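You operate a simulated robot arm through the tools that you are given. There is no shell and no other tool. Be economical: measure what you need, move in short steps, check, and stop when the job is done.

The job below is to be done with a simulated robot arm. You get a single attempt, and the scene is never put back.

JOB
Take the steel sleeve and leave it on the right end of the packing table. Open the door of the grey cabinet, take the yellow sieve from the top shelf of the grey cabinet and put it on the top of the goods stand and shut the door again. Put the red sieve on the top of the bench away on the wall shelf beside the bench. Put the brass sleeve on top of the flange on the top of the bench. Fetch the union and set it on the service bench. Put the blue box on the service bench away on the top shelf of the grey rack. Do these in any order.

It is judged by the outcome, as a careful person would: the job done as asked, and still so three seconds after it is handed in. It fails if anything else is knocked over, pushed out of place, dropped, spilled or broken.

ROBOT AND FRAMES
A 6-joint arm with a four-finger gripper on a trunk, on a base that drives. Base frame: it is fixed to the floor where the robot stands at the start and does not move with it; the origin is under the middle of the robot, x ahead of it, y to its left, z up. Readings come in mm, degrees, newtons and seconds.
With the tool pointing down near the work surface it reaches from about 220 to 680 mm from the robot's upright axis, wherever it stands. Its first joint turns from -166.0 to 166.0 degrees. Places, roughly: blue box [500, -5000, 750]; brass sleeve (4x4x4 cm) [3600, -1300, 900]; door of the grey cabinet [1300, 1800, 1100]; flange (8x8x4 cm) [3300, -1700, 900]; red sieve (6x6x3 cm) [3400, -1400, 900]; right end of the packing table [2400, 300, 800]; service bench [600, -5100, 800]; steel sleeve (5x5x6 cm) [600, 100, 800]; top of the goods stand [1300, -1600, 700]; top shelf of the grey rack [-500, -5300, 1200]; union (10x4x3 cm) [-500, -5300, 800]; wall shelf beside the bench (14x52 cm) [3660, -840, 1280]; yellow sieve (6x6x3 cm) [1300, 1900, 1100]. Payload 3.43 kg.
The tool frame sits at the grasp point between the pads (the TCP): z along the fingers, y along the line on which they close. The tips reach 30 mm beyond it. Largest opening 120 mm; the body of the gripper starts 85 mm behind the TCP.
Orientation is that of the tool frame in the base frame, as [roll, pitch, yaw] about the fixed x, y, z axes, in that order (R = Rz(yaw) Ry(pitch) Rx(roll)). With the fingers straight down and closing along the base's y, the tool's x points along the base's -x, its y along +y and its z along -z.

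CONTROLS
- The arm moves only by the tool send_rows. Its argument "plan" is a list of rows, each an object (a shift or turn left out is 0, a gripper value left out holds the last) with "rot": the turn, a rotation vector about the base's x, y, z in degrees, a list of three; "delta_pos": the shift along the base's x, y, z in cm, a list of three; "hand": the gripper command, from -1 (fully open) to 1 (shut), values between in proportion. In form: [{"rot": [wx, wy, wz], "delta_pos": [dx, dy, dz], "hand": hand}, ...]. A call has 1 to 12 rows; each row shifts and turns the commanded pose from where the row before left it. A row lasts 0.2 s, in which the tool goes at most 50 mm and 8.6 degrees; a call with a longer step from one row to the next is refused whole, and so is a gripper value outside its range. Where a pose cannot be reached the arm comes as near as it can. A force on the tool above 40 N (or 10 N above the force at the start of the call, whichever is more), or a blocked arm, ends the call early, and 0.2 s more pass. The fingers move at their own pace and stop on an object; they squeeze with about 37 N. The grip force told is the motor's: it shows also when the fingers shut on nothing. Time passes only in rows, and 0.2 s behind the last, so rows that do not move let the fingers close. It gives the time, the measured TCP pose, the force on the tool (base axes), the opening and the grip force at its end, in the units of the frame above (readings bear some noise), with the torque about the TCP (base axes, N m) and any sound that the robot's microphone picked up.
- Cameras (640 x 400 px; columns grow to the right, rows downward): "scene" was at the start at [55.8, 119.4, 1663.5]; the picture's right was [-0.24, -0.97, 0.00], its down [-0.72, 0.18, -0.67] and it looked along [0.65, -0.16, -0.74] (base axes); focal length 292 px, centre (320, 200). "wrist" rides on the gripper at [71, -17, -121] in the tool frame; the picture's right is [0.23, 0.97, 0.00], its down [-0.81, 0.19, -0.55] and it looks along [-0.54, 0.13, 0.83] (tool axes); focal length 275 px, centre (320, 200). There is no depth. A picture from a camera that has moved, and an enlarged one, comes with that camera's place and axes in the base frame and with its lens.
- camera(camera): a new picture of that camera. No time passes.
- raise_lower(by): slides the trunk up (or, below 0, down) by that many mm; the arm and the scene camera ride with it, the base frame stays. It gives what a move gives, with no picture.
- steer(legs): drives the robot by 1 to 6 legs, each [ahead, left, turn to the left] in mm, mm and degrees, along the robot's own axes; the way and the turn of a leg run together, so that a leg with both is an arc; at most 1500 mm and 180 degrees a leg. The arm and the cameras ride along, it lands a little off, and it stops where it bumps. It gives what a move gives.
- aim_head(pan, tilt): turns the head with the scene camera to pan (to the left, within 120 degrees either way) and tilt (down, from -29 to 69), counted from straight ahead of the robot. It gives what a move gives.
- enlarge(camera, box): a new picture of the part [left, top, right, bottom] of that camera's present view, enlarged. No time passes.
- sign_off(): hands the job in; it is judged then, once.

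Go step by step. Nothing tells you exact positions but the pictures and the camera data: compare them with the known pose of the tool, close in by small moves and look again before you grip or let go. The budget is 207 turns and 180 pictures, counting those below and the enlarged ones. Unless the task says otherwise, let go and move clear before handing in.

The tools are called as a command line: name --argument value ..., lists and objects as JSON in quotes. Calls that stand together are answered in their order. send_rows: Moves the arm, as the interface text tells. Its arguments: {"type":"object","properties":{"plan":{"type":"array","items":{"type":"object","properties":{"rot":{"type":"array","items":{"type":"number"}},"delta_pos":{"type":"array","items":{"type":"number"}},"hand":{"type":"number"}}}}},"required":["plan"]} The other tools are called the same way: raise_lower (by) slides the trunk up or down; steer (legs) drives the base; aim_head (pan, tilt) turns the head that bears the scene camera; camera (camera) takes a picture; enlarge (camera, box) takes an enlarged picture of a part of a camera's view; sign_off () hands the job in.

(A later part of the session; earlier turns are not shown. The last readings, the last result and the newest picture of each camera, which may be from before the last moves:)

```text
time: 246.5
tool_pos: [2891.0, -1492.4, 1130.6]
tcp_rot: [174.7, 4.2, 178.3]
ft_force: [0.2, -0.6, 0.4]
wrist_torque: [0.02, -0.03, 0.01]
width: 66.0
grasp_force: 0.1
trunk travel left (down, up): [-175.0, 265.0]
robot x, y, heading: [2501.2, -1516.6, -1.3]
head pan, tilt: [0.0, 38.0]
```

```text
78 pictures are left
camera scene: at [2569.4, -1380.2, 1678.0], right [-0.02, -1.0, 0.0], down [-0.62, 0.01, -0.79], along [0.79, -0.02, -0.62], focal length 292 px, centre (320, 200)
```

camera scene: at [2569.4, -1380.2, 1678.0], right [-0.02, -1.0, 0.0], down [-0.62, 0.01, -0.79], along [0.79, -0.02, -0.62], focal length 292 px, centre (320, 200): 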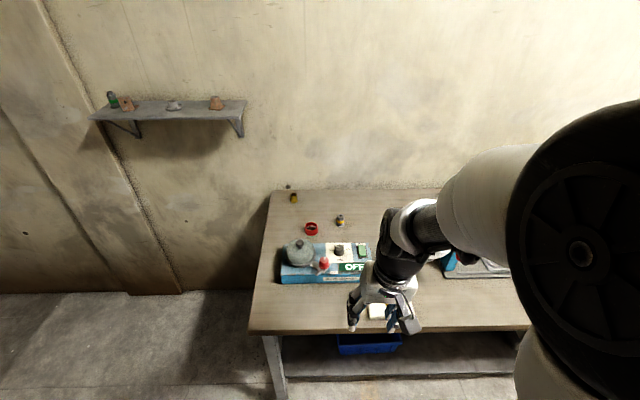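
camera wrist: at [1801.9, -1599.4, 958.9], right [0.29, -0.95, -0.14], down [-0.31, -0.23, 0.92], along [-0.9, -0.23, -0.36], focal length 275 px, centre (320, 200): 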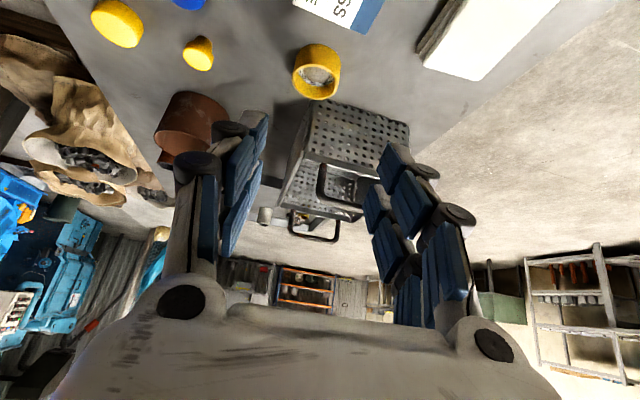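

enlarge --camera "scene" --box '[250, 170, 410, 340]'

aim_head --pan -45 --tilt 35

camera --camera "scene"

camera --camera "wrist"

```text
2.35 times, centred on (330, 255) of scene
camera zoom: at [2569.4, -1380.2, 1678.0], right [-0.02, -1.0, 0.0], down [-0.62, 0.01, -0.79], along [0.79, -0.02, -0.62], focal length 688 px, centre (296, 71)
```

zoom: 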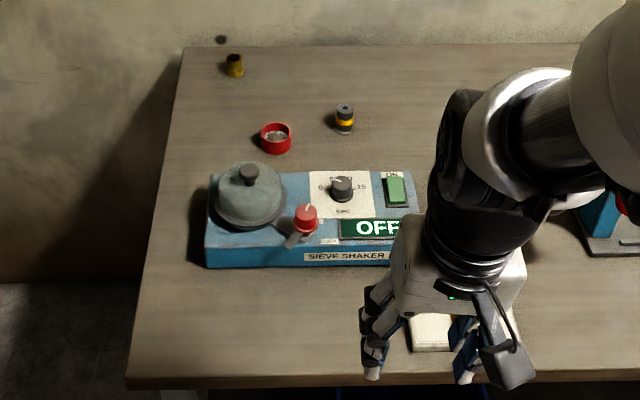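

```text
time: 247.6
tool_pos: [2890.3, -1492.2, 1130.8]
tcp_rot: [174.7, 4.1, 178.4]
ft_force: [1.0, -0.5, 0.5]
wrist_torque: [0.0, 0.01, -0.01]
width: 66.1
grasp_force: 0.1
trunk travel left (down, up): [-175.0, 265.0]
robot x, y, heading: [2499.1, -1517.8, -1.1]
head pan, tilt: [-45.0, 35.0]
```

```text
76 pictures are left
camera scene: at [2544.2, -1441.8, 1682.6], right [-0.72, -0.69, 0.0], down [-0.4, 0.41, -0.82], along [0.57, -0.59, -0.57], focal length 292 px, centre (320, 200)
```

scene: 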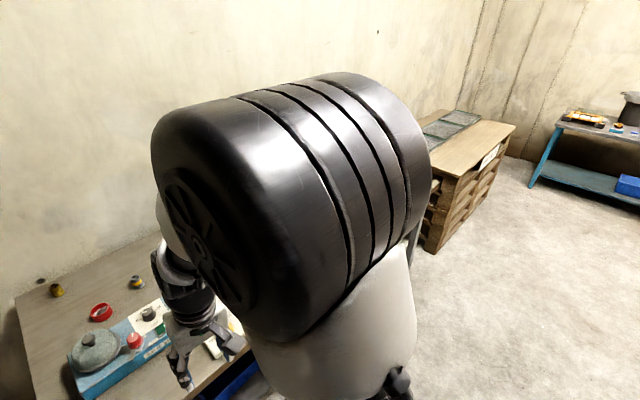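

```text
75 pictures are left
camera wrist: at [2810.6, -1516.8, 1244.2], right [-0.21, 0.98, 0.07], down [0.77, 0.12, 0.63], along [0.6, 0.19, -0.78], focal length 275 px, centre (320, 200)
```

wrist: 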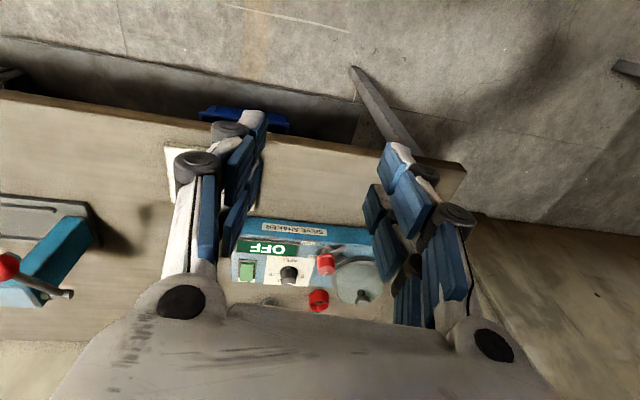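

I see the brass sleeve at ≈(3551,−1294), red sieve ≈(3370,−1369), both best reached from the bench's north end. I'll drive there, facing south.

steer --legs '[[0, 640, 1.2], [0, 0, -90], [0, 690, 0]]'

aim_head --pan 5 --tilt 45

camera --camera "scene"

camera --camera "wrist"

```text
time: 258.5
tool_pos: [3226.1, -1265.5, 1130.5]
tcp_rot: [174.7, 4.2, 89.1]
ft_force: [-0.4, 0.5, 0.5]
wrist_torque: [-0.02, -0.02, -0.01]
width: 66.0
grasp_force: 0.0
trunk travel left (down, up): [-175.0, 265.0]
robot x, y, heading: [3193.9, -872.4, -90.3]
head pan, tilt: [-45.0, 35.0]
```

```text
time: 259.7
tool_pos: [3225.8, -1264.6, 1131.1]
tcp_rot: [174.8, 4.3, 89.1]
ft_force: [-0.3, 0.9, 0.9]
wrist_torque: [-0.02, 0.02, 0.01]
width: 65.9
grasp_force: 0.1
trunk travel left (down, up): [-175.0, 265.0]
robot x, y, heading: [3196.3, -873.7, -90.3]
head pan, tilt: [5.0, 45.0]
```

```text
74 pictures are left
camera scene: at [3341.1, -938.3, 1667.8], right [-1.0, -0.08, 0.0], down [-0.06, 0.7, -0.71], along [0.06, -0.7, -0.71], focal length 292 px, centre (320, 200)
```

scene: 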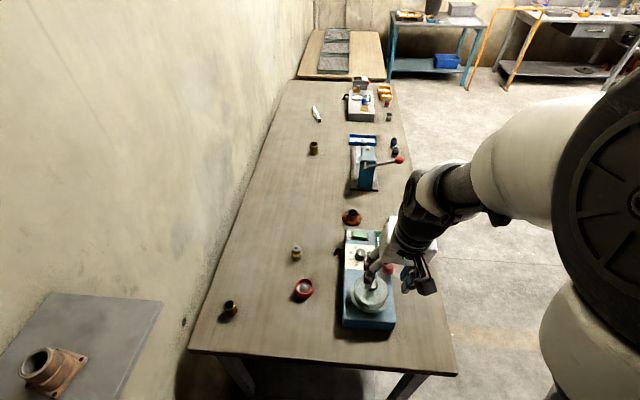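

```text
73 pictures are left
camera wrist: at [3200.4, -1183.5, 1244.2], right [0.97, 0.22, 0.07], down [0.13, -0.77, 0.63], along [0.2, -0.6, -0.78], focal length 275 px, centre (320, 200)
```

wrist: 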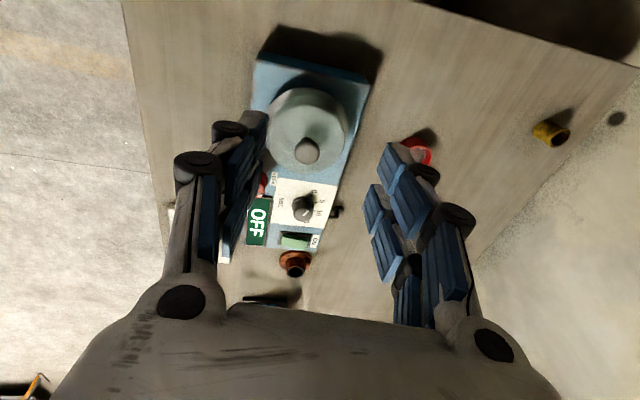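

From here: red sieve ≈(3430,−1368,850), brass sleeve ≈(3637,−1286,847), flange ≈(3287,−1665), bench top ≈830. First the red sieve: hover above it with the tool squared.

send_rows --plan '[{"delta_pos": [4.08, -2.06, -1], "rot": [2.1, 2.7, 0.5], "hand": -0.4}, {"delta_pos": [4.08, -2.06, -1], "rot": [2.1, 2.6, 0.4]}, {"delta_pos": [4.08, -2.06, -1]}, {"delta_pos": [4.08, -2.06, -1]}, {"delta_pos": [4.08, -2.06, -1]}, {"delta_pos": [0, 0, -4.5]}, {"delta_pos": [0, 0, -4.5]}, {}]'

camera --camera "wrist"

enlarge --camera "scene" --box '[200, 180, 420, 340]'

```text
time: 261.5
tool_pos: [3429.7, -1368.5, 988.3]
tcp_rot: [180.0, 0.1, 90.2]
ft_force: [0.6, 0.4, -0.2]
wrist_torque: [0.0, -0.01, -0.01]
width: 84.0
grasp_force: 0.1
trunk travel left (down, up): [-175.0, 265.0]
robot x, y, heading: [3195.0, -877.0, -90.3]
head pan, tilt: [5.0, 45.0]
```

```text
72 pictures are left
camera wrist: at [3412.5, -1295.0, 1110.8], right [0.97, 0.24, 0.0], down [0.2, -0.81, 0.55], along [0.13, -0.54, -0.83], focal length 275 px, centre (320, 200)
```

wrist: 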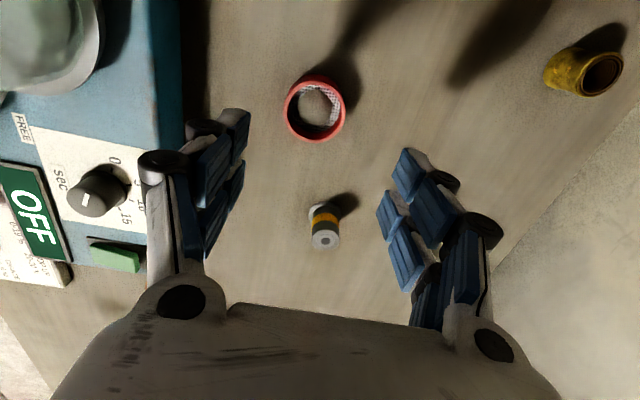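

```text
2.50 times, centred on (310, 260) of scene
camera zoom: at [3340.9, -937.9, 1667.9], right [-1.0, -0.08, 0.0], down [-0.06, 0.7, -0.71], along [0.06, -0.7, -0.71], focal length 731 px, centre (345, 50)
```

zoom: 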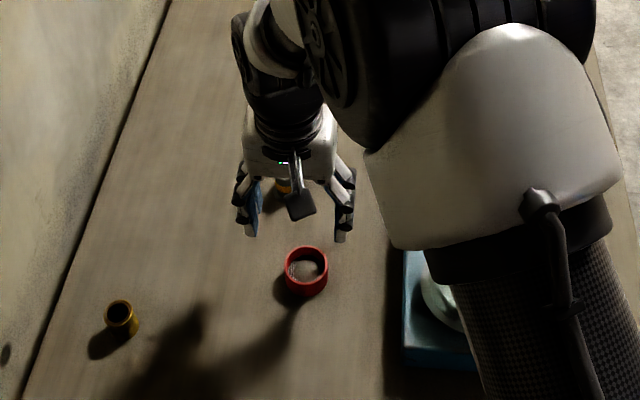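

send_rows --plan '[{"delta_pos": [-0.7, 0.6, -3]}, {"delta_pos": [0, 0, -3]}, {}]'

camera --camera "wrist"

```text
time: 262.3
tool_pos: [3422.8, -1360.9, 929.6]
tcp_rot: [-180.0, 0.1, 90.3]
ft_force: [-0.2, 0.0, 0.0]
wrist_torque: [0.05, -0.01, -0.01]
width: 84.2
grasp_force: 0.1
trunk travel left (down, up): [-175.0, 265.0]
robot x, y, heading: [3194.9, -879.3, -90.3]
head pan, tilt: [5.0, 45.0]
```

```text
70 pictures are left
camera wrist: at [3406.5, -1289.1, 1051.1], right [0.97, 0.24, 0.0], down [0.2, -0.81, 0.55], along [0.13, -0.54, -0.83], focal length 275 px, centre (320, 200)
```

wrist: 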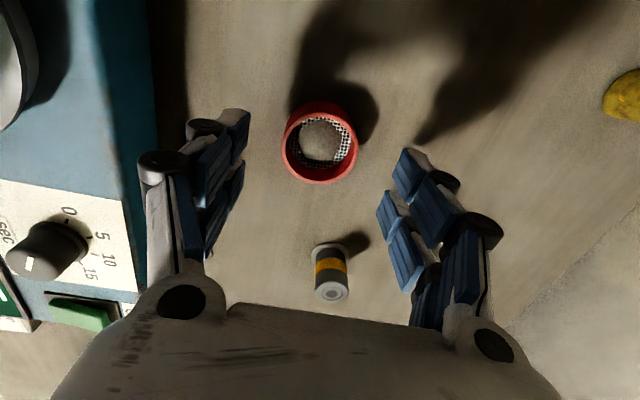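

send_rows --plan '[{"delta_pos": [0.3, -0.9, -3]}, {"delta_pos": [0, 0, -2.5]}, {}]'

camera --camera "wrist"

enlarge --camera "scene" --box '[260, 230, 360, 310]'

```text
time: 263.1
tool_pos: [3426.2, -1370.2, 875.7]
tcp_rot: [179.9, 0.0, 90.4]
ft_force: [0.5, -0.4, -0.1]
wrist_torque: [0.01, -0.01, -0.01]
width: 84.2
grasp_force: 0.1
trunk travel left (down, up): [-175.0, 265.0]
robot x, y, heading: [3195.2, -873.3, -90.1]
head pan, tilt: [5.0, 45.0]
```

```text
69 pictures are left
camera wrist: at [3410.1, -1298.2, 996.2], right [0.97, 0.24, 0.0], down [0.2, -0.81, 0.55], along [0.13, -0.54, -0.83], focal length 275 px, centre (320, 200)
```

wrist: 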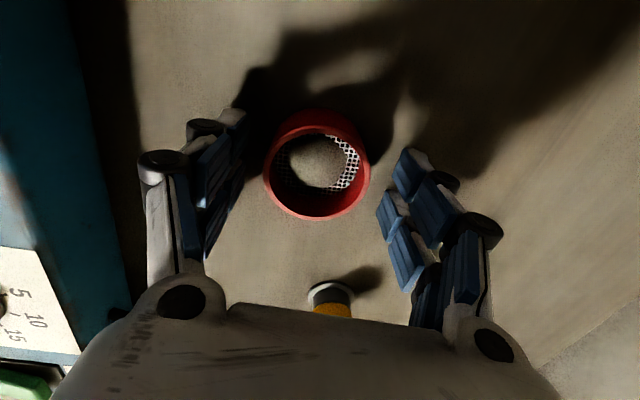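

```text
5.00 times, centred on (310, 270) of scene
camera zoom: at [3341.2, -938.2, 1667.8], right [-1.0, -0.08, 0.0], down [-0.06, 0.7, -0.71], along [0.06, -0.7, -0.71], focal length 1462 px, centre (370, -150)
```

zoom: 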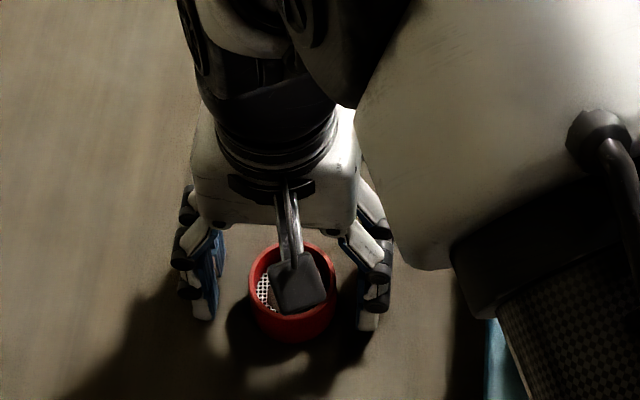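

send_rows --plan '[{"delta_pos": [0, -0.2, -1.0]}, {"delta_pos": [0, 0, -0.8]}, {"hand": 0}, {"hand": 1}, {"hand": 1}, {"hand": 1}]'

camera --camera "wrist"

```text
time: 263.5
tool_pos: [3427.1, -1371.2, 874.6]
tcp_rot: [179.9, 0.3, 90.3]
ft_force: [-6.2, 13.3, 46.5]
wrist_torque: [1.24, 1.26, -0.29]
width: 83.2
grasp_force: 23.6
trunk travel left (down, up): [-175.0, 265.0]
robot x, y, heading: [3197.1, -879.2, -90.3]
head pan, tilt: [5.0, 45.0]
stopped in row 2: the force on the tool passed its limit at 47 N (the readings are from after the stop); the commanded pose is now the measured one
```

```text
67 pictures are left
camera wrist: at [3409.8, -1298.1, 995.1], right [0.97, 0.24, 0.0], down [0.2, -0.81, 0.56], along [0.13, -0.54, -0.83], focal length 275 px, centre (320, 200)
```

wrist: 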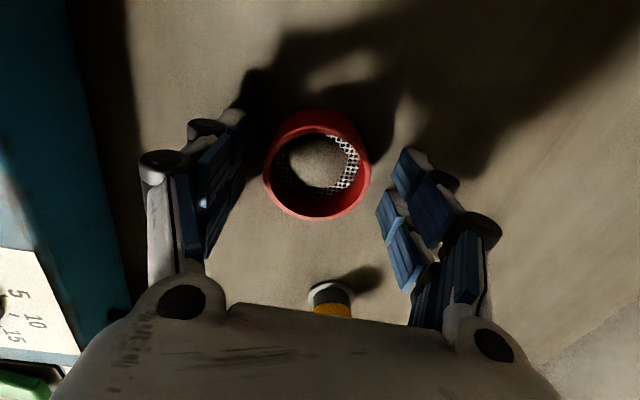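

The tips have met the bench (top ≈844). Raise 6 mm and close.

send_rows --plan '[{"delta_pos": [0, 0, 0.7]}, {"hand": 0.2}, {"hand": 1}, {"hand": 1}, {"hand": 1}, {"hand": 1}]'

camera --camera "wrist"

```text
time: 264.9
tool_pos: [3425.8, -1373.1, 880.9]
tcp_rot: [179.7, 0.6, 90.4]
ft_force: [-21.6, -2.9, 50.1]
wrist_torque: [0.95, 1.89, 0.52]
width: 51.0
grasp_force: 37.6
trunk travel left (down, up): [-175.0, 265.0]
robot x, y, heading: [3199.4, -876.2, -90.1]
head pan, tilt: [5.0, 45.0]
```

```text
66 pictures are left
camera wrist: at [3409.0, -1300.0, 1000.0], right [0.97, 0.24, 0.0], down [0.19, -0.8, 0.56], along [0.14, -0.55, -0.83], focal length 275 px, centre (320, 200)
```

wrist: 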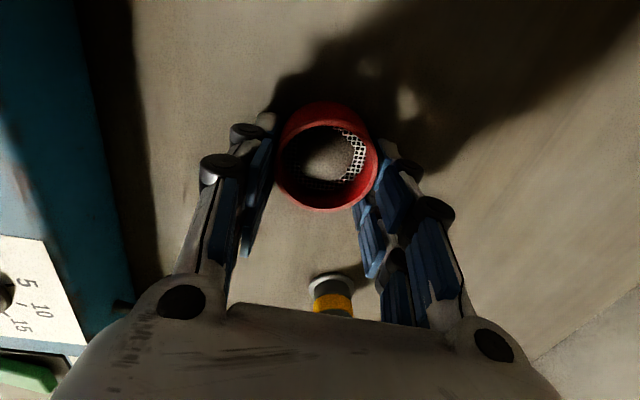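

Gripped (51 mm). Lift, tuck in, then turn to face the wall shelf.

send_rows --plan '[{"delta_pos": [0, 0, 2]}, {"delta_pos": [0, 0, 4.5]}, {"delta_pos": [0, 0, 4.5]}, {"delta_pos": [-3.5, 2.5, 2]}, {"delta_pos": [-3.5, 2.5, 2]}, {"delta_pos": [-3.5, 2.5, 2]}, {"delta_pos": [-3.5, 2.5, 2]}, {"delta_pos": [-3.5, 2.5, 2]}, {"delta_pos": [-3.5, 2.5, 2]}, {"delta_pos": [-1.5, 2.5, 2]}]'

raise_lower --by 230

steer --legs '[[-60, -60, 0], [0, 0, 90]]'

aim_head --pan 0 --tilt 50

camera --camera "scene"

camera --camera "wrist"

```text
time: 267.1
tool_pos: [3204.4, -1196.3, 1126.1]
tcp_rot: [-180.0, 0.3, 90.4]
ft_force: [-0.1, 0.5, -1.4]
wrist_torque: [-0.02, 0.0, -0.03]
width: 50.7
grasp_force: 37.1
trunk travel left (down, up): [-175.0, 265.0]
robot x, y, heading: [3195.1, -873.9, -90.7]
head pan, tilt: [5.0, 45.0]
```

```text
time: 269.6
tool_pos: [3202.2, -1198.9, 1356.8]
tcp_rot: [-179.9, 0.2, 90.4]
ft_force: [0.1, -0.6, -0.6]
wrist_torque: [0.0, 0.01, -0.01]
width: 50.6
grasp_force: 37.0
trunk travel left (down, up): [-405.0, 35.0]
robot x, y, heading: [3195.8, -875.4, -90.2]
head pan, tilt: [5.0, 45.0]
```

```text
time: 274.5
tool_pos: [3458.0, -803.8, 1357.0]
tcp_rot: [180.0, 0.2, -178.9]
ft_force: [0.8, 0.2, -1.1]
wrist_torque: [-0.01, -0.02, 0.02]
width: 50.7
grasp_force: 37.3
trunk travel left (down, up): [-405.0, 35.0]
robot x, y, heading: [3137.0, -814.8, 0.6]
head pan, tilt: [5.0, 45.0]
```

```text
time: 275.1
tool_pos: [3458.5, -803.4, 1357.2]
tcp_rot: [-180.0, 0.2, -178.9]
ft_force: [-1.2, 0.4, -1.2]
wrist_torque: [0.0, 0.01, 0.05]
width: 50.6
grasp_force: 36.7
trunk travel left (down, up): [-405.0, 35.0]
robot x, y, heading: [3134.1, -814.5, 0.2]
head pan, tilt: [0.0, 50.0]
```

```text
65 pictures are left
camera scene: at [3190.3, -676.4, 1890.9], right [0.01, -1.0, 0.0], down [-0.77, -0.01, -0.64], along [0.64, 0.01, -0.77], focal length 292 px, centre (320, 200)
```

scene: 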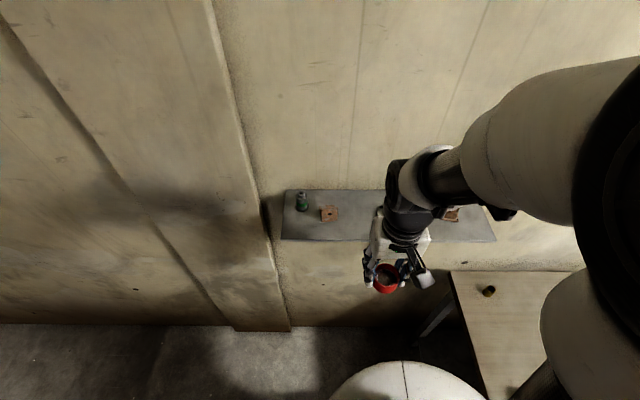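

```text
64 pictures are left
camera wrist: at [3387.8, -820.7, 1478.0], right [-0.25, 0.97, 0.0], down [0.81, 0.21, 0.56], along [0.54, 0.14, -0.83], focal length 275 px, centre (320, 200)
```

wrist: 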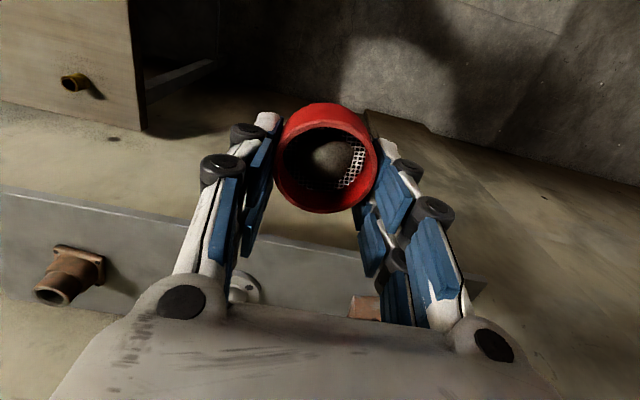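

Shelf top ≈1280; free gap centred at y≈−910 between a white piece and the rusty fitting. I'll turn the gripper ~70° so its fingers close mostly toward the wall, keeping it slim along the shelf.

send_rows --plan '[{"delta_pos": [0, -1.2, 0.5], "rot": [0, 0, 7.8]}, {"delta_pos": [0, -1.2, 0.5], "rot": [0, 0, 7.8]}, {"delta_pos": [0, -1.2, 0.5], "rot": [0, 0, 7.8]}, {"delta_pos": [0, -1.2, 0.5], "rot": [0, 0, 7.8]}, {"delta_pos": [0, -1.2, 0], "rot": [0, 0, 7.8]}, {"delta_pos": [0, -1.2, 0], "rot": [0, 0, 7.8]}, {"delta_pos": [0, -1.2, 0], "rot": [0, 0, 7.8]}, {"delta_pos": [0, -1.2, 0], "rot": [0, 0, 7.8]}, {"delta_pos": [0, -1.1, 0], "rot": [0, 0, 7.8]}, {"delta_pos": [3, 0, 0]}, {"delta_pos": [4, 0, 0]}, {}]'

camera --camera "wrist"

enlarge --camera "scene" --box '[260, 160, 520, 320]'

```text
time: 277.8
tool_pos: [3527.7, -910.2, 1377.0]
tcp_rot: [-179.9, 0.2, -108.6]
ft_force: [-0.5, 0.5, -1.4]
wrist_torque: [0.0, 0.01, 0.02]
width: 50.4
grasp_force: 37.4
trunk travel left (down, up): [-405.0, 35.0]
robot x, y, heading: [3135.7, -815.7, 0.3]
head pan, tilt: [0.0, 50.0]
```

```text
63 pictures are left
camera wrist: at [3520.7, -982.6, 1499.3], right [-1.0, 0.09, 0.0], down [0.08, 0.83, 0.56], along [0.05, 0.55, -0.83], focal length 275 px, centre (320, 200)
```

wrist: 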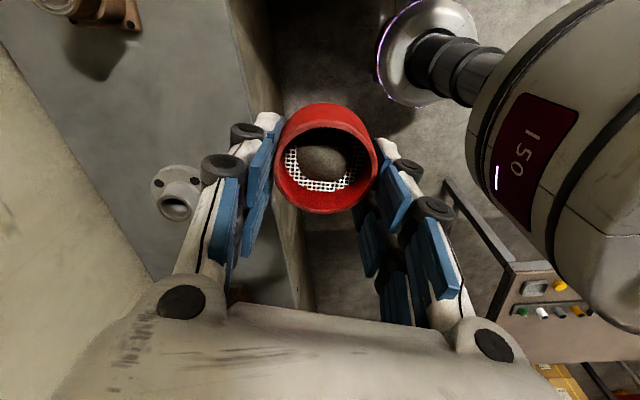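

```text
2.46 times, centred on (390, 240) of scene
camera zoom: at [3188.4, -676.3, 1890.9], right [0.01, -1.0, 0.0], down [-0.77, -0.01, -0.64], along [0.64, 0.01, -0.77], focal length 720 px, centre (148, 102)
```

zoom: 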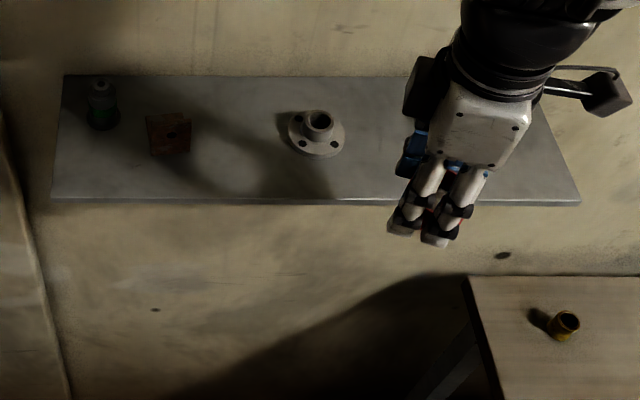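

The gap at y≈−764 (between brown block and white flange) is wider; going there.

send_rows --plan '[{"delta_pos": [0, 4.5, 0]}, {"delta_pos": [0, 4.5, 0]}, {"delta_pos": [0, 4.5, 0]}, {"delta_pos": [3, 1, 0]}, {"delta_pos": [4, 0, 0]}, {"delta_pos": [4, 0, -1]}, {}]'

camera --camera "wrist"

enlarge --camera "scene" --box '[260, 160, 520, 320]'

```text
time: 279.4
tool_pos: [3635.9, -766.8, 1367.5]
tcp_rot: [-179.9, 0.4, -108.7]
ft_force: [-0.3, -0.6, -0.6]
wrist_torque: [-0.01, -0.04, 0.0]
width: 50.6
grasp_force: 37.1
trunk travel left (down, up): [-405.0, 35.0]
robot x, y, heading: [3137.4, -813.4, 0.6]
head pan, tilt: [0.0, 50.0]
```

```text
61 pictures are left
camera wrist: at [3628.5, -839.4, 1488.7], right [-1.0, 0.09, 0.0], down [0.08, 0.83, 0.56], along [0.05, 0.55, -0.83], focal length 275 px, centre (320, 200)
```

wrist: 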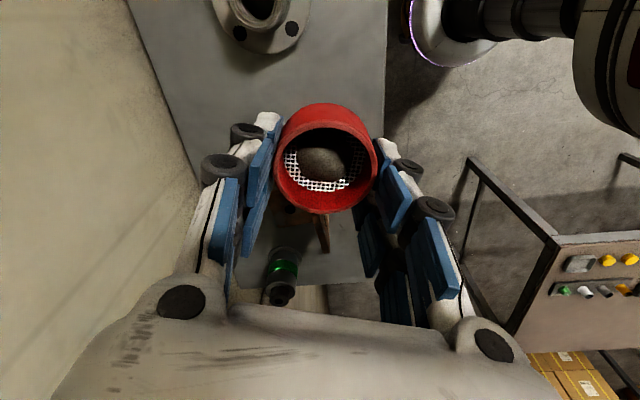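

```text
2.46 times, centred on (390, 240) of scene
camera zoom: at [3188.1, -676.8, 1891.0], right [0.01, -1.0, 0.0], down [-0.77, -0.01, -0.64], along [0.64, 0.01, -0.77], focal length 720 px, centre (148, 102)
```

zoom: 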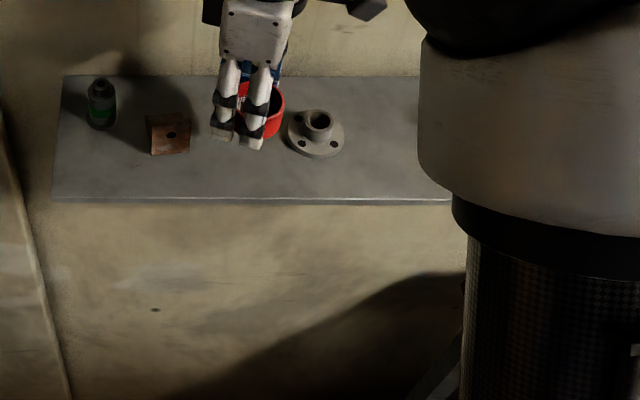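

Alignment is right in the middle of the gap. Lowering until contact.

send_rows --plan '[{"delta_pos": [0.5, 0, -2]}, {"delta_pos": [0, 0, -1.5]}, {"delta_pos": [0, 0, -0.7]}, {"delta_pos": [0, 0, -0.5]}, {"delta_pos": [0, 0, -0.4]}, {"delta_pos": [0, 0, -0.4]}, {}]'

enlarge --camera "scene" --box '[310, 170, 410, 250]'

```text
time: 280.9
tool_pos: [3643.5, -767.4, 1312.3]
tcp_rot: [180.0, 0.2, -108.7]
ft_force: [-0.1, -0.2, -1.3]
wrist_torque: [0.01, 0.0, 0.01]
width: 50.5
grasp_force: 37.0
trunk travel left (down, up): [-405.0, 35.0]
robot x, y, heading: [3133.7, -816.6, 0.5]
head pan, tilt: [0.0, 50.0]
```

```text
5.00 times, centred on (360, 210) of scene
camera zoom: at [3190.2, -676.5, 1890.9], right [0.01, -1.0, 0.0], down [-0.77, -0.01, -0.64], along [0.64, 0.01, -0.77], focal length 1462 px, centre (120, 150)
```

zoom: 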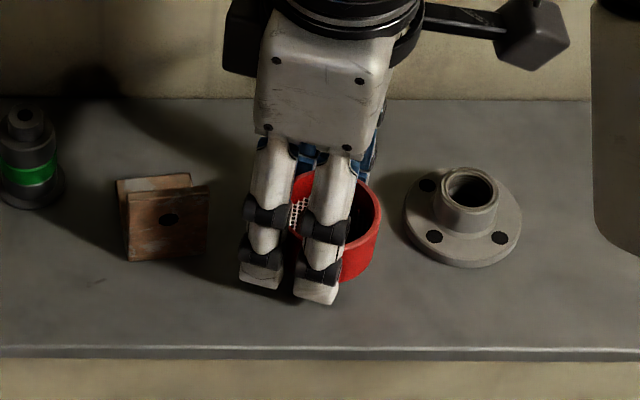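

send_rows --plan '[{"delta_pos": [0, 0, -0.4]}, {"delta_pos": [0, 0, -0.4]}, {"delta_pos": [0, 0, -0.4]}, {"delta_pos": [0, 0, -0.4]}, {}]'

```text
time: 282.1
tool_pos: [3643.3, -765.4, 1298.8]
tcp_rot: [-179.6, 0.4, -108.7]
ft_force: [2.0, -1.3, 36.3]
wrist_torque: [-0.16, 1.17, 0.03]
width: 50.7
grasp_force: 36.9
trunk travel left (down, up): [-405.0, 35.0]
robot x, y, heading: [3137.7, -813.7, 0.6]
head pan, tilt: [0.0, 50.0]
```

Contact reached. Relieve slightly, open, and rise.

send_rows --plan '[{"delta_pos": [0, 0, 0.2]}, {"hand": 0.1}, {"hand": 0}, {"hand": -0.1}, {"hand": -0.1}, {"delta_pos": [0, 0, 2]}, {"delta_pos": [0, 0, 4]}, {"delta_pos": [0, 0, 3]}, {"delta_pos": [-4, 0, 1]}, {"delta_pos": [-4.5, 0, 0]}, {"delta_pos": [-4.5, 0, 0]}, {}]'

enlarge --camera "scene" --box '[280, 160, 480, 300]'

```text
time: 284.8
tool_pos: [3514.5, -764.5, 1400.2]
tcp_rot: [179.9, 0.1, -108.7]
ft_force: [0.3, 0.0, -0.2]
wrist_torque: [0.0, 0.03, 0.01]
width: 66.1
grasp_force: 0.0
trunk travel left (down, up): [-405.0, 35.0]
robot x, y, heading: [3138.9, -814.0, 0.5]
head pan, tilt: [0.0, 50.0]
```

```text
2.86 times, centred on (380, 230) of scene
camera zoom: at [3192.6, -676.4, 1890.8], right [0.01, -1.0, 0.0], down [-0.77, -0.01, -0.64], along [0.64, 0.01, -0.77], focal length 836 px, centre (149, 114)
```

zoom: 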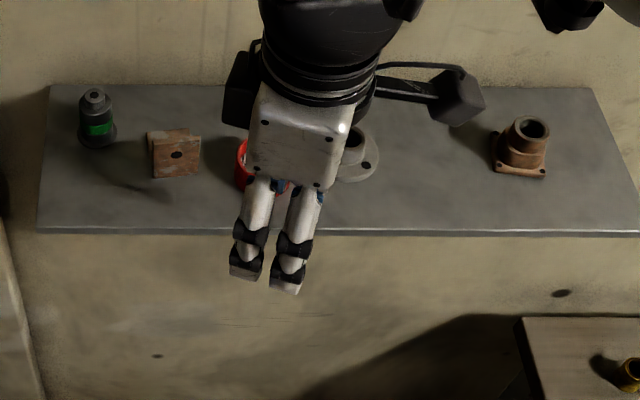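

The red sieve sits on the wall shelf. Now turn to face south again for the brass sleeve.

steer --legs '[[0, 0, -90.5], [40, 110, 0]]'

raise_lower --by -230

send_rows --plan '[{"delta_pos": [4, -1, -1], "rot": [0, 0, -7.8], "hand": -0.3}, {"delta_pos": [4, -1, -1], "rot": [0, 0, -7.8]}, {"delta_pos": [4, -1, -1], "rot": [0, 0, -7.8]}, {"delta_pos": [4, -0.5, -1], "rot": [0, 0, -7.8]}, {"delta_pos": [4, -0.5, -1], "rot": [0, 0, -7.8]}, {"delta_pos": [4, 0, -2], "rot": [0, 0, -7.8]}, {"delta_pos": [4, 0, -2]}, {"delta_pos": [4, 0, -2]}]'

aim_head --pan 15 --tilt 50

camera --camera "scene"

camera --camera "wrist"

```text
time: 289.9
tool_pos: [3284.9, -1236.0, 1402.2]
tcp_rot: [-179.9, 0.1, 159.8]
ft_force: [0.2, 0.1, -0.1]
wrist_torque: [0.04, 0.0, -0.01]
width: 65.9
grasp_force: 0.0
trunk travel left (down, up): [-405.0, 35.0]
robot x, y, heading: [3247.7, -856.6, -90.9]
head pan, tilt: [0.0, 50.0]
```

```text
time: 292.3
tool_pos: [3284.9, -1236.4, 1171.4]
tcp_rot: [-180.0, 0.2, 159.7]
ft_force: [-0.4, 0.5, -0.3]
wrist_torque: [0.0, 0.0, 0.05]
width: 65.9
grasp_force: 0.0
trunk travel left (down, up): [-175.0, 265.0]
robot x, y, heading: [3246.8, -859.2, -90.9]
head pan, tilt: [0.0, 50.0]
```

```text
time: 294.1
tool_pos: [3607.3, -1276.9, 1061.1]
tcp_rot: [-180.0, 0.2, 112.8]
ft_force: [-0.1, -0.2, -0.2]
wrist_torque: [0.03, -0.01, -0.01]
width: 78.0
grasp_force: 0.0
trunk travel left (down, up): [-175.0, 265.0]
robot x, y, heading: [3244.8, -854.3, -91.1]
head pan, tilt: [0.0, 50.0]
```

```text
time: 294.9
tool_pos: [3606.8, -1276.9, 1062.0]
tcp_rot: [-180.0, 0.2, 113.0]
ft_force: [0.0, 0.8, -0.3]
wrist_torque: [0.02, -0.03, 0.02]
width: 78.3
grasp_force: 0.0
trunk travel left (down, up): [-175.0, 265.0]
robot x, y, heading: [3246.3, -857.4, -91.2]
head pan, tilt: [15.0, 50.0]
```

```text
57 pictures are left
camera scene: at [3403.4, -915.9, 1660.9], right [-0.97, -0.24, 0.0], down [-0.18, 0.74, -0.64], along [0.15, -0.62, -0.77], focal length 292 px, centre (320, 200)
```

scene: 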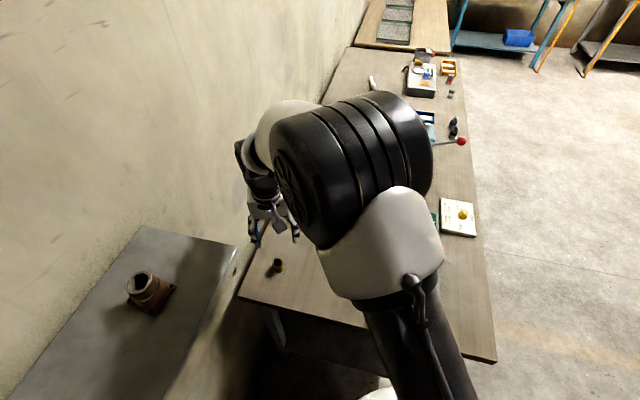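

```text
56 pictures are left
camera wrist: at [3562.8, -1216.7, 1183.0], right [0.81, 0.59, 0.0], down [0.49, -0.67, 0.56], along [0.33, -0.45, -0.83], focal length 275 px, centre (320, 200)
```

wrist: 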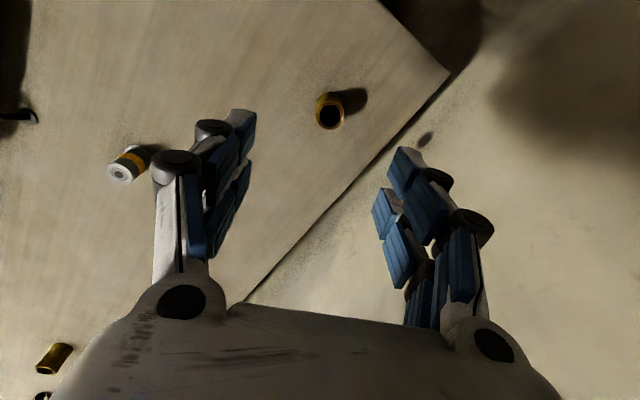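

The brass sleeve is at ≈(3625,−1282). Descend above it and check.

send_rows --plan '[{"delta_pos": [1.0, -0.3, -4]}, {"delta_pos": [0.8, -0.2, -4]}, {"delta_pos": [0, 0, -4]}, {"delta_pos": [0, 0, -2]}, {}]'

camera --camera "wrist"

```text
time: 296.1
tool_pos: [3623.7, -1279.8, 921.0]
tcp_rot: [-180.0, 0.2, 112.9]
ft_force: [0.1, -0.3, 0.6]
wrist_torque: [0.02, -0.01, 0.01]
width: 77.8
grasp_force: 0.0
trunk travel left (down, up): [-175.0, 265.0]
robot x, y, heading: [3244.9, -861.9, -91.2]
head pan, tilt: [15.0, 50.0]
```

```text
55 pictures are left
camera wrist: at [3579.9, -1220.2, 1042.2], right [0.81, 0.59, 0.0], down [0.49, -0.67, 0.56], along [0.33, -0.45, -0.83], focal length 275 px, centre (320, 200)
```

wrist: 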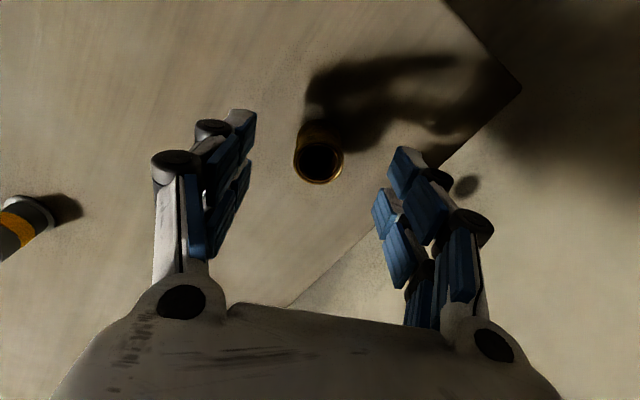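

send_rows --plan '[{"delta_pos": [0.3, -0.4, -1.8]}, {"delta_pos": [0, 0, -1.4]}, {"hand": 0.2}, {"hand": 1}, {"hand": 1}, {"hand": 1}, {"hand": 1}]'

camera --camera "wrist"

```text
time: 297.6
tool_pos: [3625.7, -1284.5, 889.8]
tcp_rot: [-180.0, 0.2, 112.8]
ft_force: [0.8, -0.4, 0.4]
wrist_torque: [-0.03, -0.05, -0.01]
width: 29.2
grasp_force: 36.9
trunk travel left (down, up): [-175.0, 265.0]
robot x, y, heading: [3245.6, -855.6, -90.8]
head pan, tilt: [15.0, 50.0]
```

```text
54 pictures are left
camera wrist: at [3582.6, -1223.8, 1010.8], right [0.81, 0.59, 0.0], down [0.49, -0.67, 0.56], along [0.33, -0.45, -0.83], focal length 275 px, centre (320, 200)
```

wrist: 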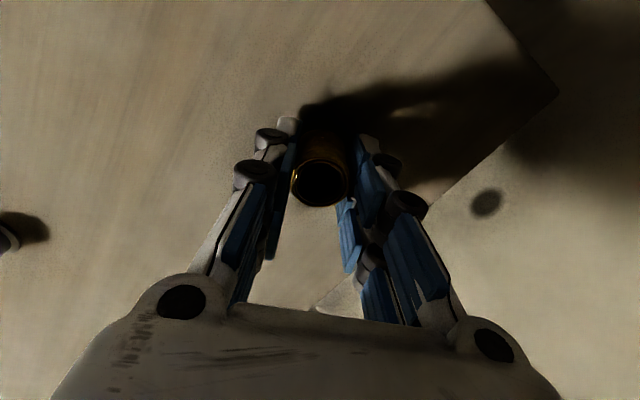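

Gripped (29 mm). Lift, tuck, and drive around to the bench's west side for the flange.

send_rows --plan '[{"delta_pos": [0, 0, 3]}, {"delta_pos": [0, 0, 4.5]}, {"delta_pos": [0, 0, 4.5]}, {"delta_pos": [-4.2, 1, 1.5], "rot": [0, 0, -3]}, {"delta_pos": [-4.2, 1, 1.5], "rot": [0, 0, -3]}, {"delta_pos": [-4.2, 1, 1.5], "rot": [0, 0, -3]}, {"delta_pos": [-4.2, 1, 1.5], "rot": [0, 0, -3]}, {"delta_pos": [-4.2, 1, 1.5], "rot": [0, 0, -3]}, {"delta_pos": [-4.2, 1, 1.5], "rot": [0, 0, -3]}, {"delta_pos": [-4.2, 1, 1.5], "rot": [0, 0, -4]}, {"delta_pos": [-4.2, 1, 1.5]}]'

steer --legs '[[0, -745, 1], [800, 0, 0], [0, 0, 90], [170, 0, 0]]'

aim_head --pan -15 --tilt 42

camera --camera "scene"

camera --camera "wrist"

```text
time: 300.1
tool_pos: [3288.6, -1203.4, 1128.4]
tcp_rot: [179.9, 0.2, 90.9]
ft_force: [-0.3, -0.2, -0.3]
wrist_torque: [-0.01, -0.03, 0.02]
width: 29.3
grasp_force: 36.7
trunk travel left (down, up): [-175.0, 265.0]
robot x, y, heading: [3246.1, -855.0, -91.3]
head pan, tilt: [15.0, 50.0]
```

```text
time: 312.8
tool_pos: [3027.0, -1606.2, 1128.4]
tcp_rot: [180.0, 0.1, -179.0]
ft_force: [-0.3, 0.0, -1.4]
wrist_torque: [0.0, 0.05, 0.06]
width: 28.8
grasp_force: 36.7
trunk travel left (down, up): [-175.0, 265.0]
robot x, y, heading: [2676.1, -1651.7, -0.9]
head pan, tilt: [15.0, 50.0]
```

```text
time: 313.8
tool_pos: [3026.4, -1605.9, 1128.5]
tcp_rot: [-180.0, 0.3, -178.9]
ft_force: [-0.4, 0.3, -1.7]
wrist_torque: [-0.03, 0.01, 0.0]
width: 29.0
grasp_force: 36.7
trunk travel left (down, up): [-175.0, 265.0]
robot x, y, heading: [2678.9, -1652.5, -0.7]
head pan, tilt: [-15.0, 42.0]
```

```text
53 pictures are left
camera scene: at [2739.4, -1535.2, 1672.1], right [-0.27, -0.96, 0.0], down [-0.64, 0.18, -0.74], along [0.71, -0.2, -0.67], focal length 292 px, centre (320, 200)
```

scene: 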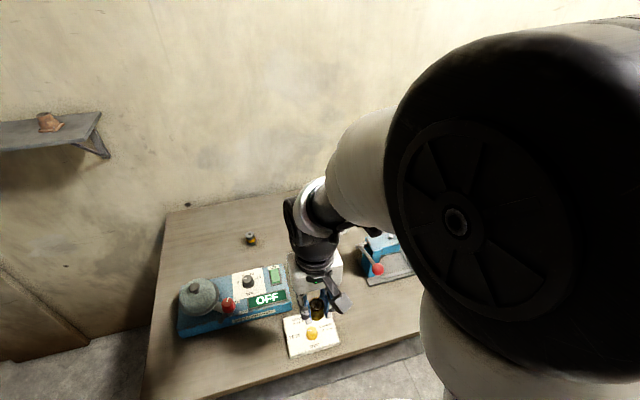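

```text
52 pictures are left
camera wrist: at [2955.2, -1623.3, 1250.0], right [-0.25, 0.97, 0.0], down [0.81, 0.21, 0.56], along [0.54, 0.14, -0.83], focal length 275 px, centre (320, 200)
```

wrist: 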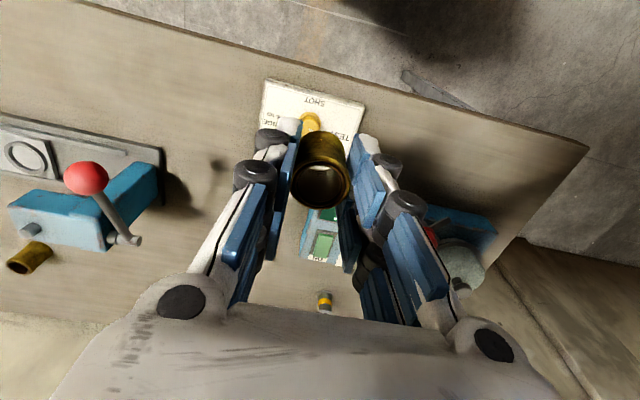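

The flange is hidden behind the hand; move the hand toward it for a view.

send_rows --plan '[{"delta_pos": [4.5, -1, 0]}, {"delta_pos": [4.5, -1, 0]}, {"delta_pos": [4.5, -1, -1]}, {"delta_pos": [4.5, -1, -1]}, {}]'

camera --camera "wrist"

camera --camera "scene"

```text
time: 315.0
tool_pos: [3205.7, -1646.3, 1107.0]
tcp_rot: [179.9, 0.2, -178.8]
ft_force: [0.0, -0.5, -2.4]
wrist_torque: [-0.03, -0.01, -0.01]
width: 28.7
grasp_force: 37.1
trunk travel left (down, up): [-175.0, 265.0]
robot x, y, heading: [2675.5, -1649.0, -0.8]
head pan, tilt: [-15.0, 42.0]
```

```text
51 pictures are left
camera wrist: at [3135.2, -1663.9, 1228.6], right [-0.25, 0.97, 0.0], down [0.81, 0.21, 0.56], along [0.54, 0.14, -0.83], focal length 275 px, centre (320, 200)
```

wrist: 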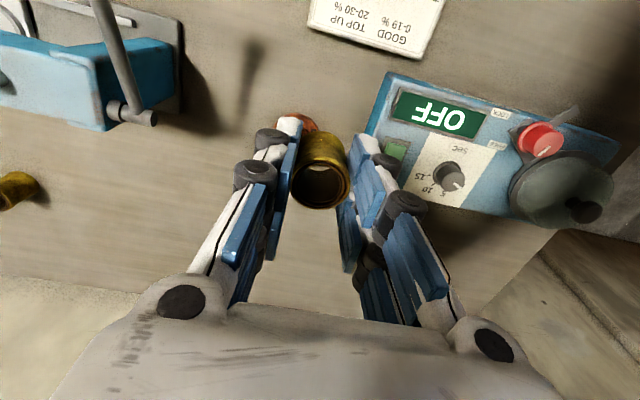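

```text
50 pictures are left
camera scene: at [2738.3, -1535.2, 1672.2], right [-0.27, -0.96, 0.0], down [-0.64, 0.18, -0.74], along [0.72, -0.2, -0.67], focal length 292 px, centre (320, 200)
```

scene: 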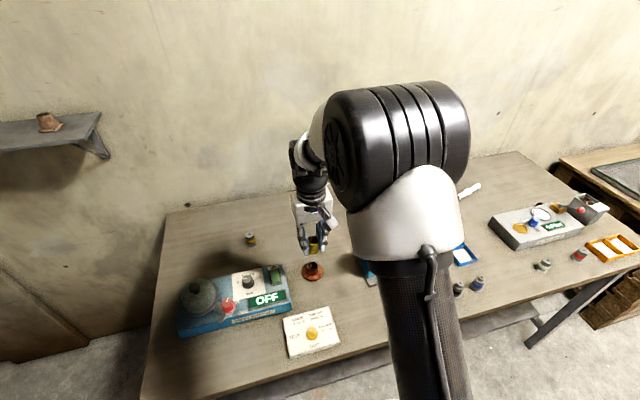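

enlarge --camera "scene" --box '[270, 210, 370, 310]'

```text
4.00 times, centred on (320, 260) of scene
camera zoom: at [2738.3, -1535.2, 1672.2], right [-0.27, -0.96, 0.0], down [-0.64, 0.18, -0.74], along [0.72, -0.2, -0.67], focal length 1170 px, centre (320, -40)
```

zoom: 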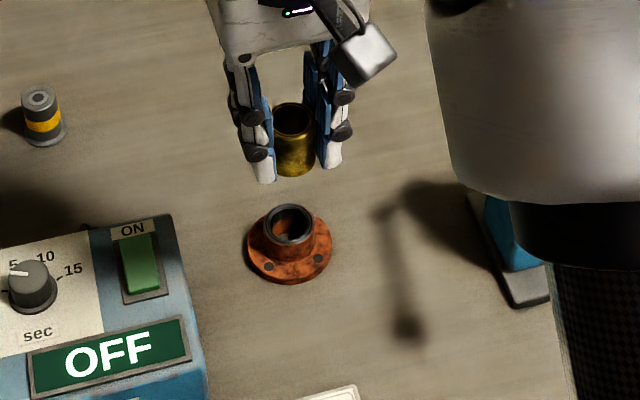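

enlarge --camera "scene" --box '[298, 228, 328, 286]'

```text
6.90 times, centred on (313, 257) of scene
camera zoom: at [2738.3, -1535.2, 1672.2], right [-0.27, -0.96, 0.0], down [-0.64, 0.18, -0.74], along [0.72, -0.2, -0.67], focal length 2017 px, centre (368, -193)
```

zoom: 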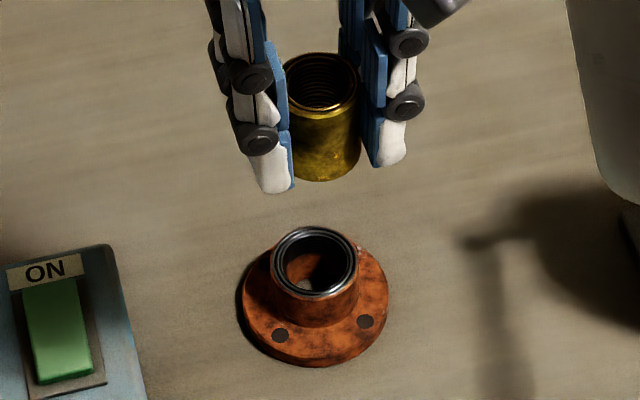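

The hub's bore (≈34 mm) is wider than the sleeve (≈29 mm), so centering it would let it fall in; I'll set it ~14 mm off-centre, bridging the rim stably. First, a precise fix of the flange with the wrist camera from the side.

send_rows --plan '[{"delta_pos": [0, 4.5, -0.5]}, {"delta_pos": [0, 4.5, -1]}, {"delta_pos": [0, 4.5, -1]}, {"delta_pos": [0, 3.5, -1]}, {}]'

enlarge --camera "wrist" --box '[100, 50, 260, 170]'

enlarge --camera "scene" --box '[250, 220, 370, 300]'

```text
time: 316.2
tool_pos: [3203.4, -1474.8, 1075.1]
tcp_rot: [-180.0, 0.2, -178.9]
ft_force: [-1.2, -0.1, -0.9]
wrist_torque: [0.04, -0.03, 0.03]
width: 29.2
grasp_force: 36.9
trunk travel left (down, up): [-175.0, 265.0]
robot x, y, heading: [2678.4, -1654.0, -0.9]
head pan, tilt: [-15.0, 42.0]
```

```text
3.33 times, centred on (180, 110) of wrist
camera zoom: at [3133.4, -1491.9, 1196.2], right [-0.25, 0.97, 0.0], down [0.81, 0.21, 0.56], along [0.54, 0.14, -0.83], focal length 918 px, centre (787, 500)
```

zoom: 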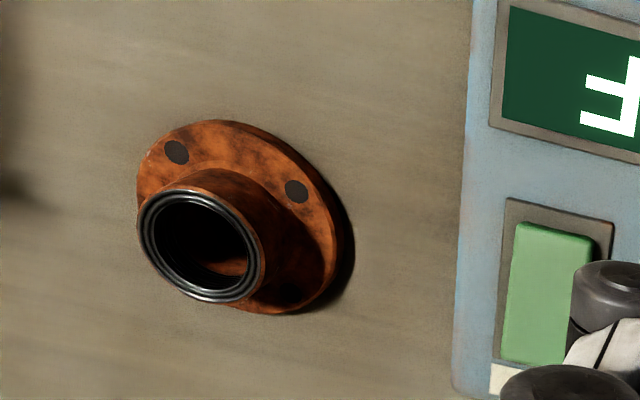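

```text
5.00 times, centred on (310, 260) of scene
camera zoom: at [2739.3, -1535.8, 1672.1], right [-0.27, -0.96, 0.0], down [-0.64, 0.18, -0.74], along [0.71, -0.2, -0.67], focal length 1462 px, centre (370, -100)
```

zoom: 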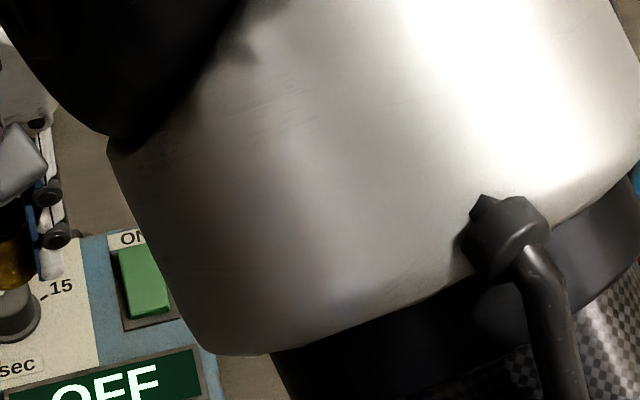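

Hub centre ≈(3283,−1664), top ≈882. I'll move to set the sleeve at (3270.5,−1664), hovering first.

send_rows --plan '[{"delta_pos": [1.3, -4.5, 0]}, {"delta_pos": [1.3, -4.5, 0]}, {"delta_pos": [1.3, -4.5, 0]}, {"delta_pos": [1.4, -4.5, 0]}, {"delta_pos": [1.4, -0.9, -2]}, {"delta_pos": [0, 0, -4]}, {"delta_pos": [0, 0, -4]}, {}]'

enlarge --camera "scene" --box '[283, 220, 343, 290]'

enlarge --camera "wrist" --box '[240, 80, 400, 230]'

```text
time: 318.0
tool_pos: [3272.8, -1666.5, 972.9]
tcp_rot: [-180.0, 0.2, -178.9]
ft_force: [-0.3, -0.5, -0.8]
wrist_torque: [-0.02, -0.02, 0.02]
width: 28.9
grasp_force: 36.4
trunk travel left (down, up): [-175.0, 265.0]
robot x, y, heading: [2677.2, -1653.6, -1.0]
head pan, tilt: [-15.0, 42.0]
```

```text
5.71 times, centred on (313, 255) of scene
camera zoom: at [2739.0, -1535.4, 1672.2], right [-0.27, -0.96, 0.0], down [-0.64, 0.18, -0.74], along [0.72, -0.2, -0.67], focal length 1671 px, centre (360, -114)
```

zoom: 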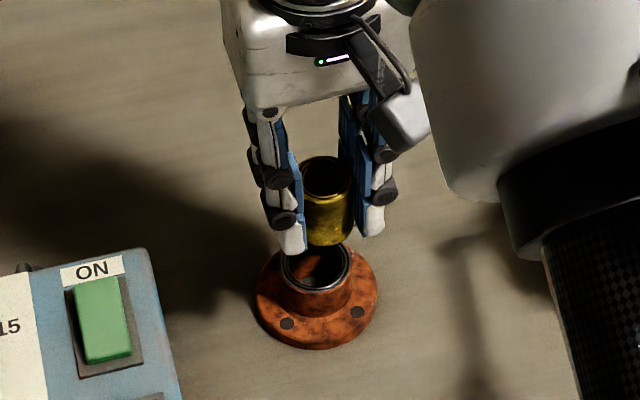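

```text
2.67 times, centred on (320, 155) of wrist
camera zoom: at [3202.5, -1682.3, 1094.8], right [-0.25, 0.97, 0.0], down [0.81, 0.21, 0.56], along [0.54, 0.14, -0.83], focal length 734 px, centre (320, 320)
```

zoom: 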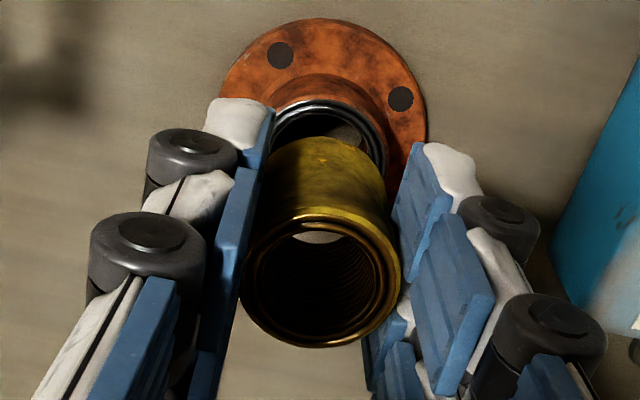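

Analysis in both views: it would land ~11.5 mm off the hub centre toward me—stable on the rim. Lowering gently.

send_rows --plan '[{"delta_pos": [-0.1, 0.2, -2]}, {"delta_pos": [0, 0, -1]}, {"delta_pos": [0, 0, -0.5]}, {}]'

enlarge --camera "scene" --box '[283, 220, 343, 290]'

```text
time: 319.0
tool_pos: [3271.9, -1663.0, 938.6]
tcp_rot: [180.0, 0.2, -179.0]
ft_force: [1.0, 0.4, -2.0]
wrist_torque: [0.02, 0.01, -0.04]
width: 28.9
grasp_force: 37.0
trunk travel left (down, up): [-175.0, 265.0]
robot x, y, heading: [2677.9, -1653.0, -1.0]
head pan, tilt: [-15.0, 42.0]
```

```text
5.71 times, centred on (313, 255) of scene
camera zoom: at [2739.3, -1535.4, 1672.1], right [-0.27, -0.96, 0.0], down [-0.64, 0.18, -0.74], along [0.71, -0.2, -0.67], focal length 1671 px, centre (360, -114)
```

zoom: 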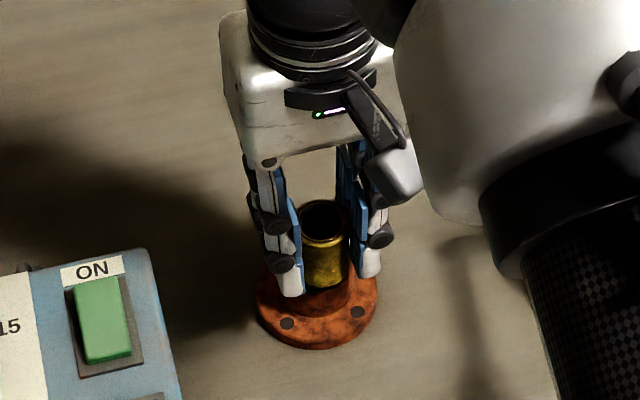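

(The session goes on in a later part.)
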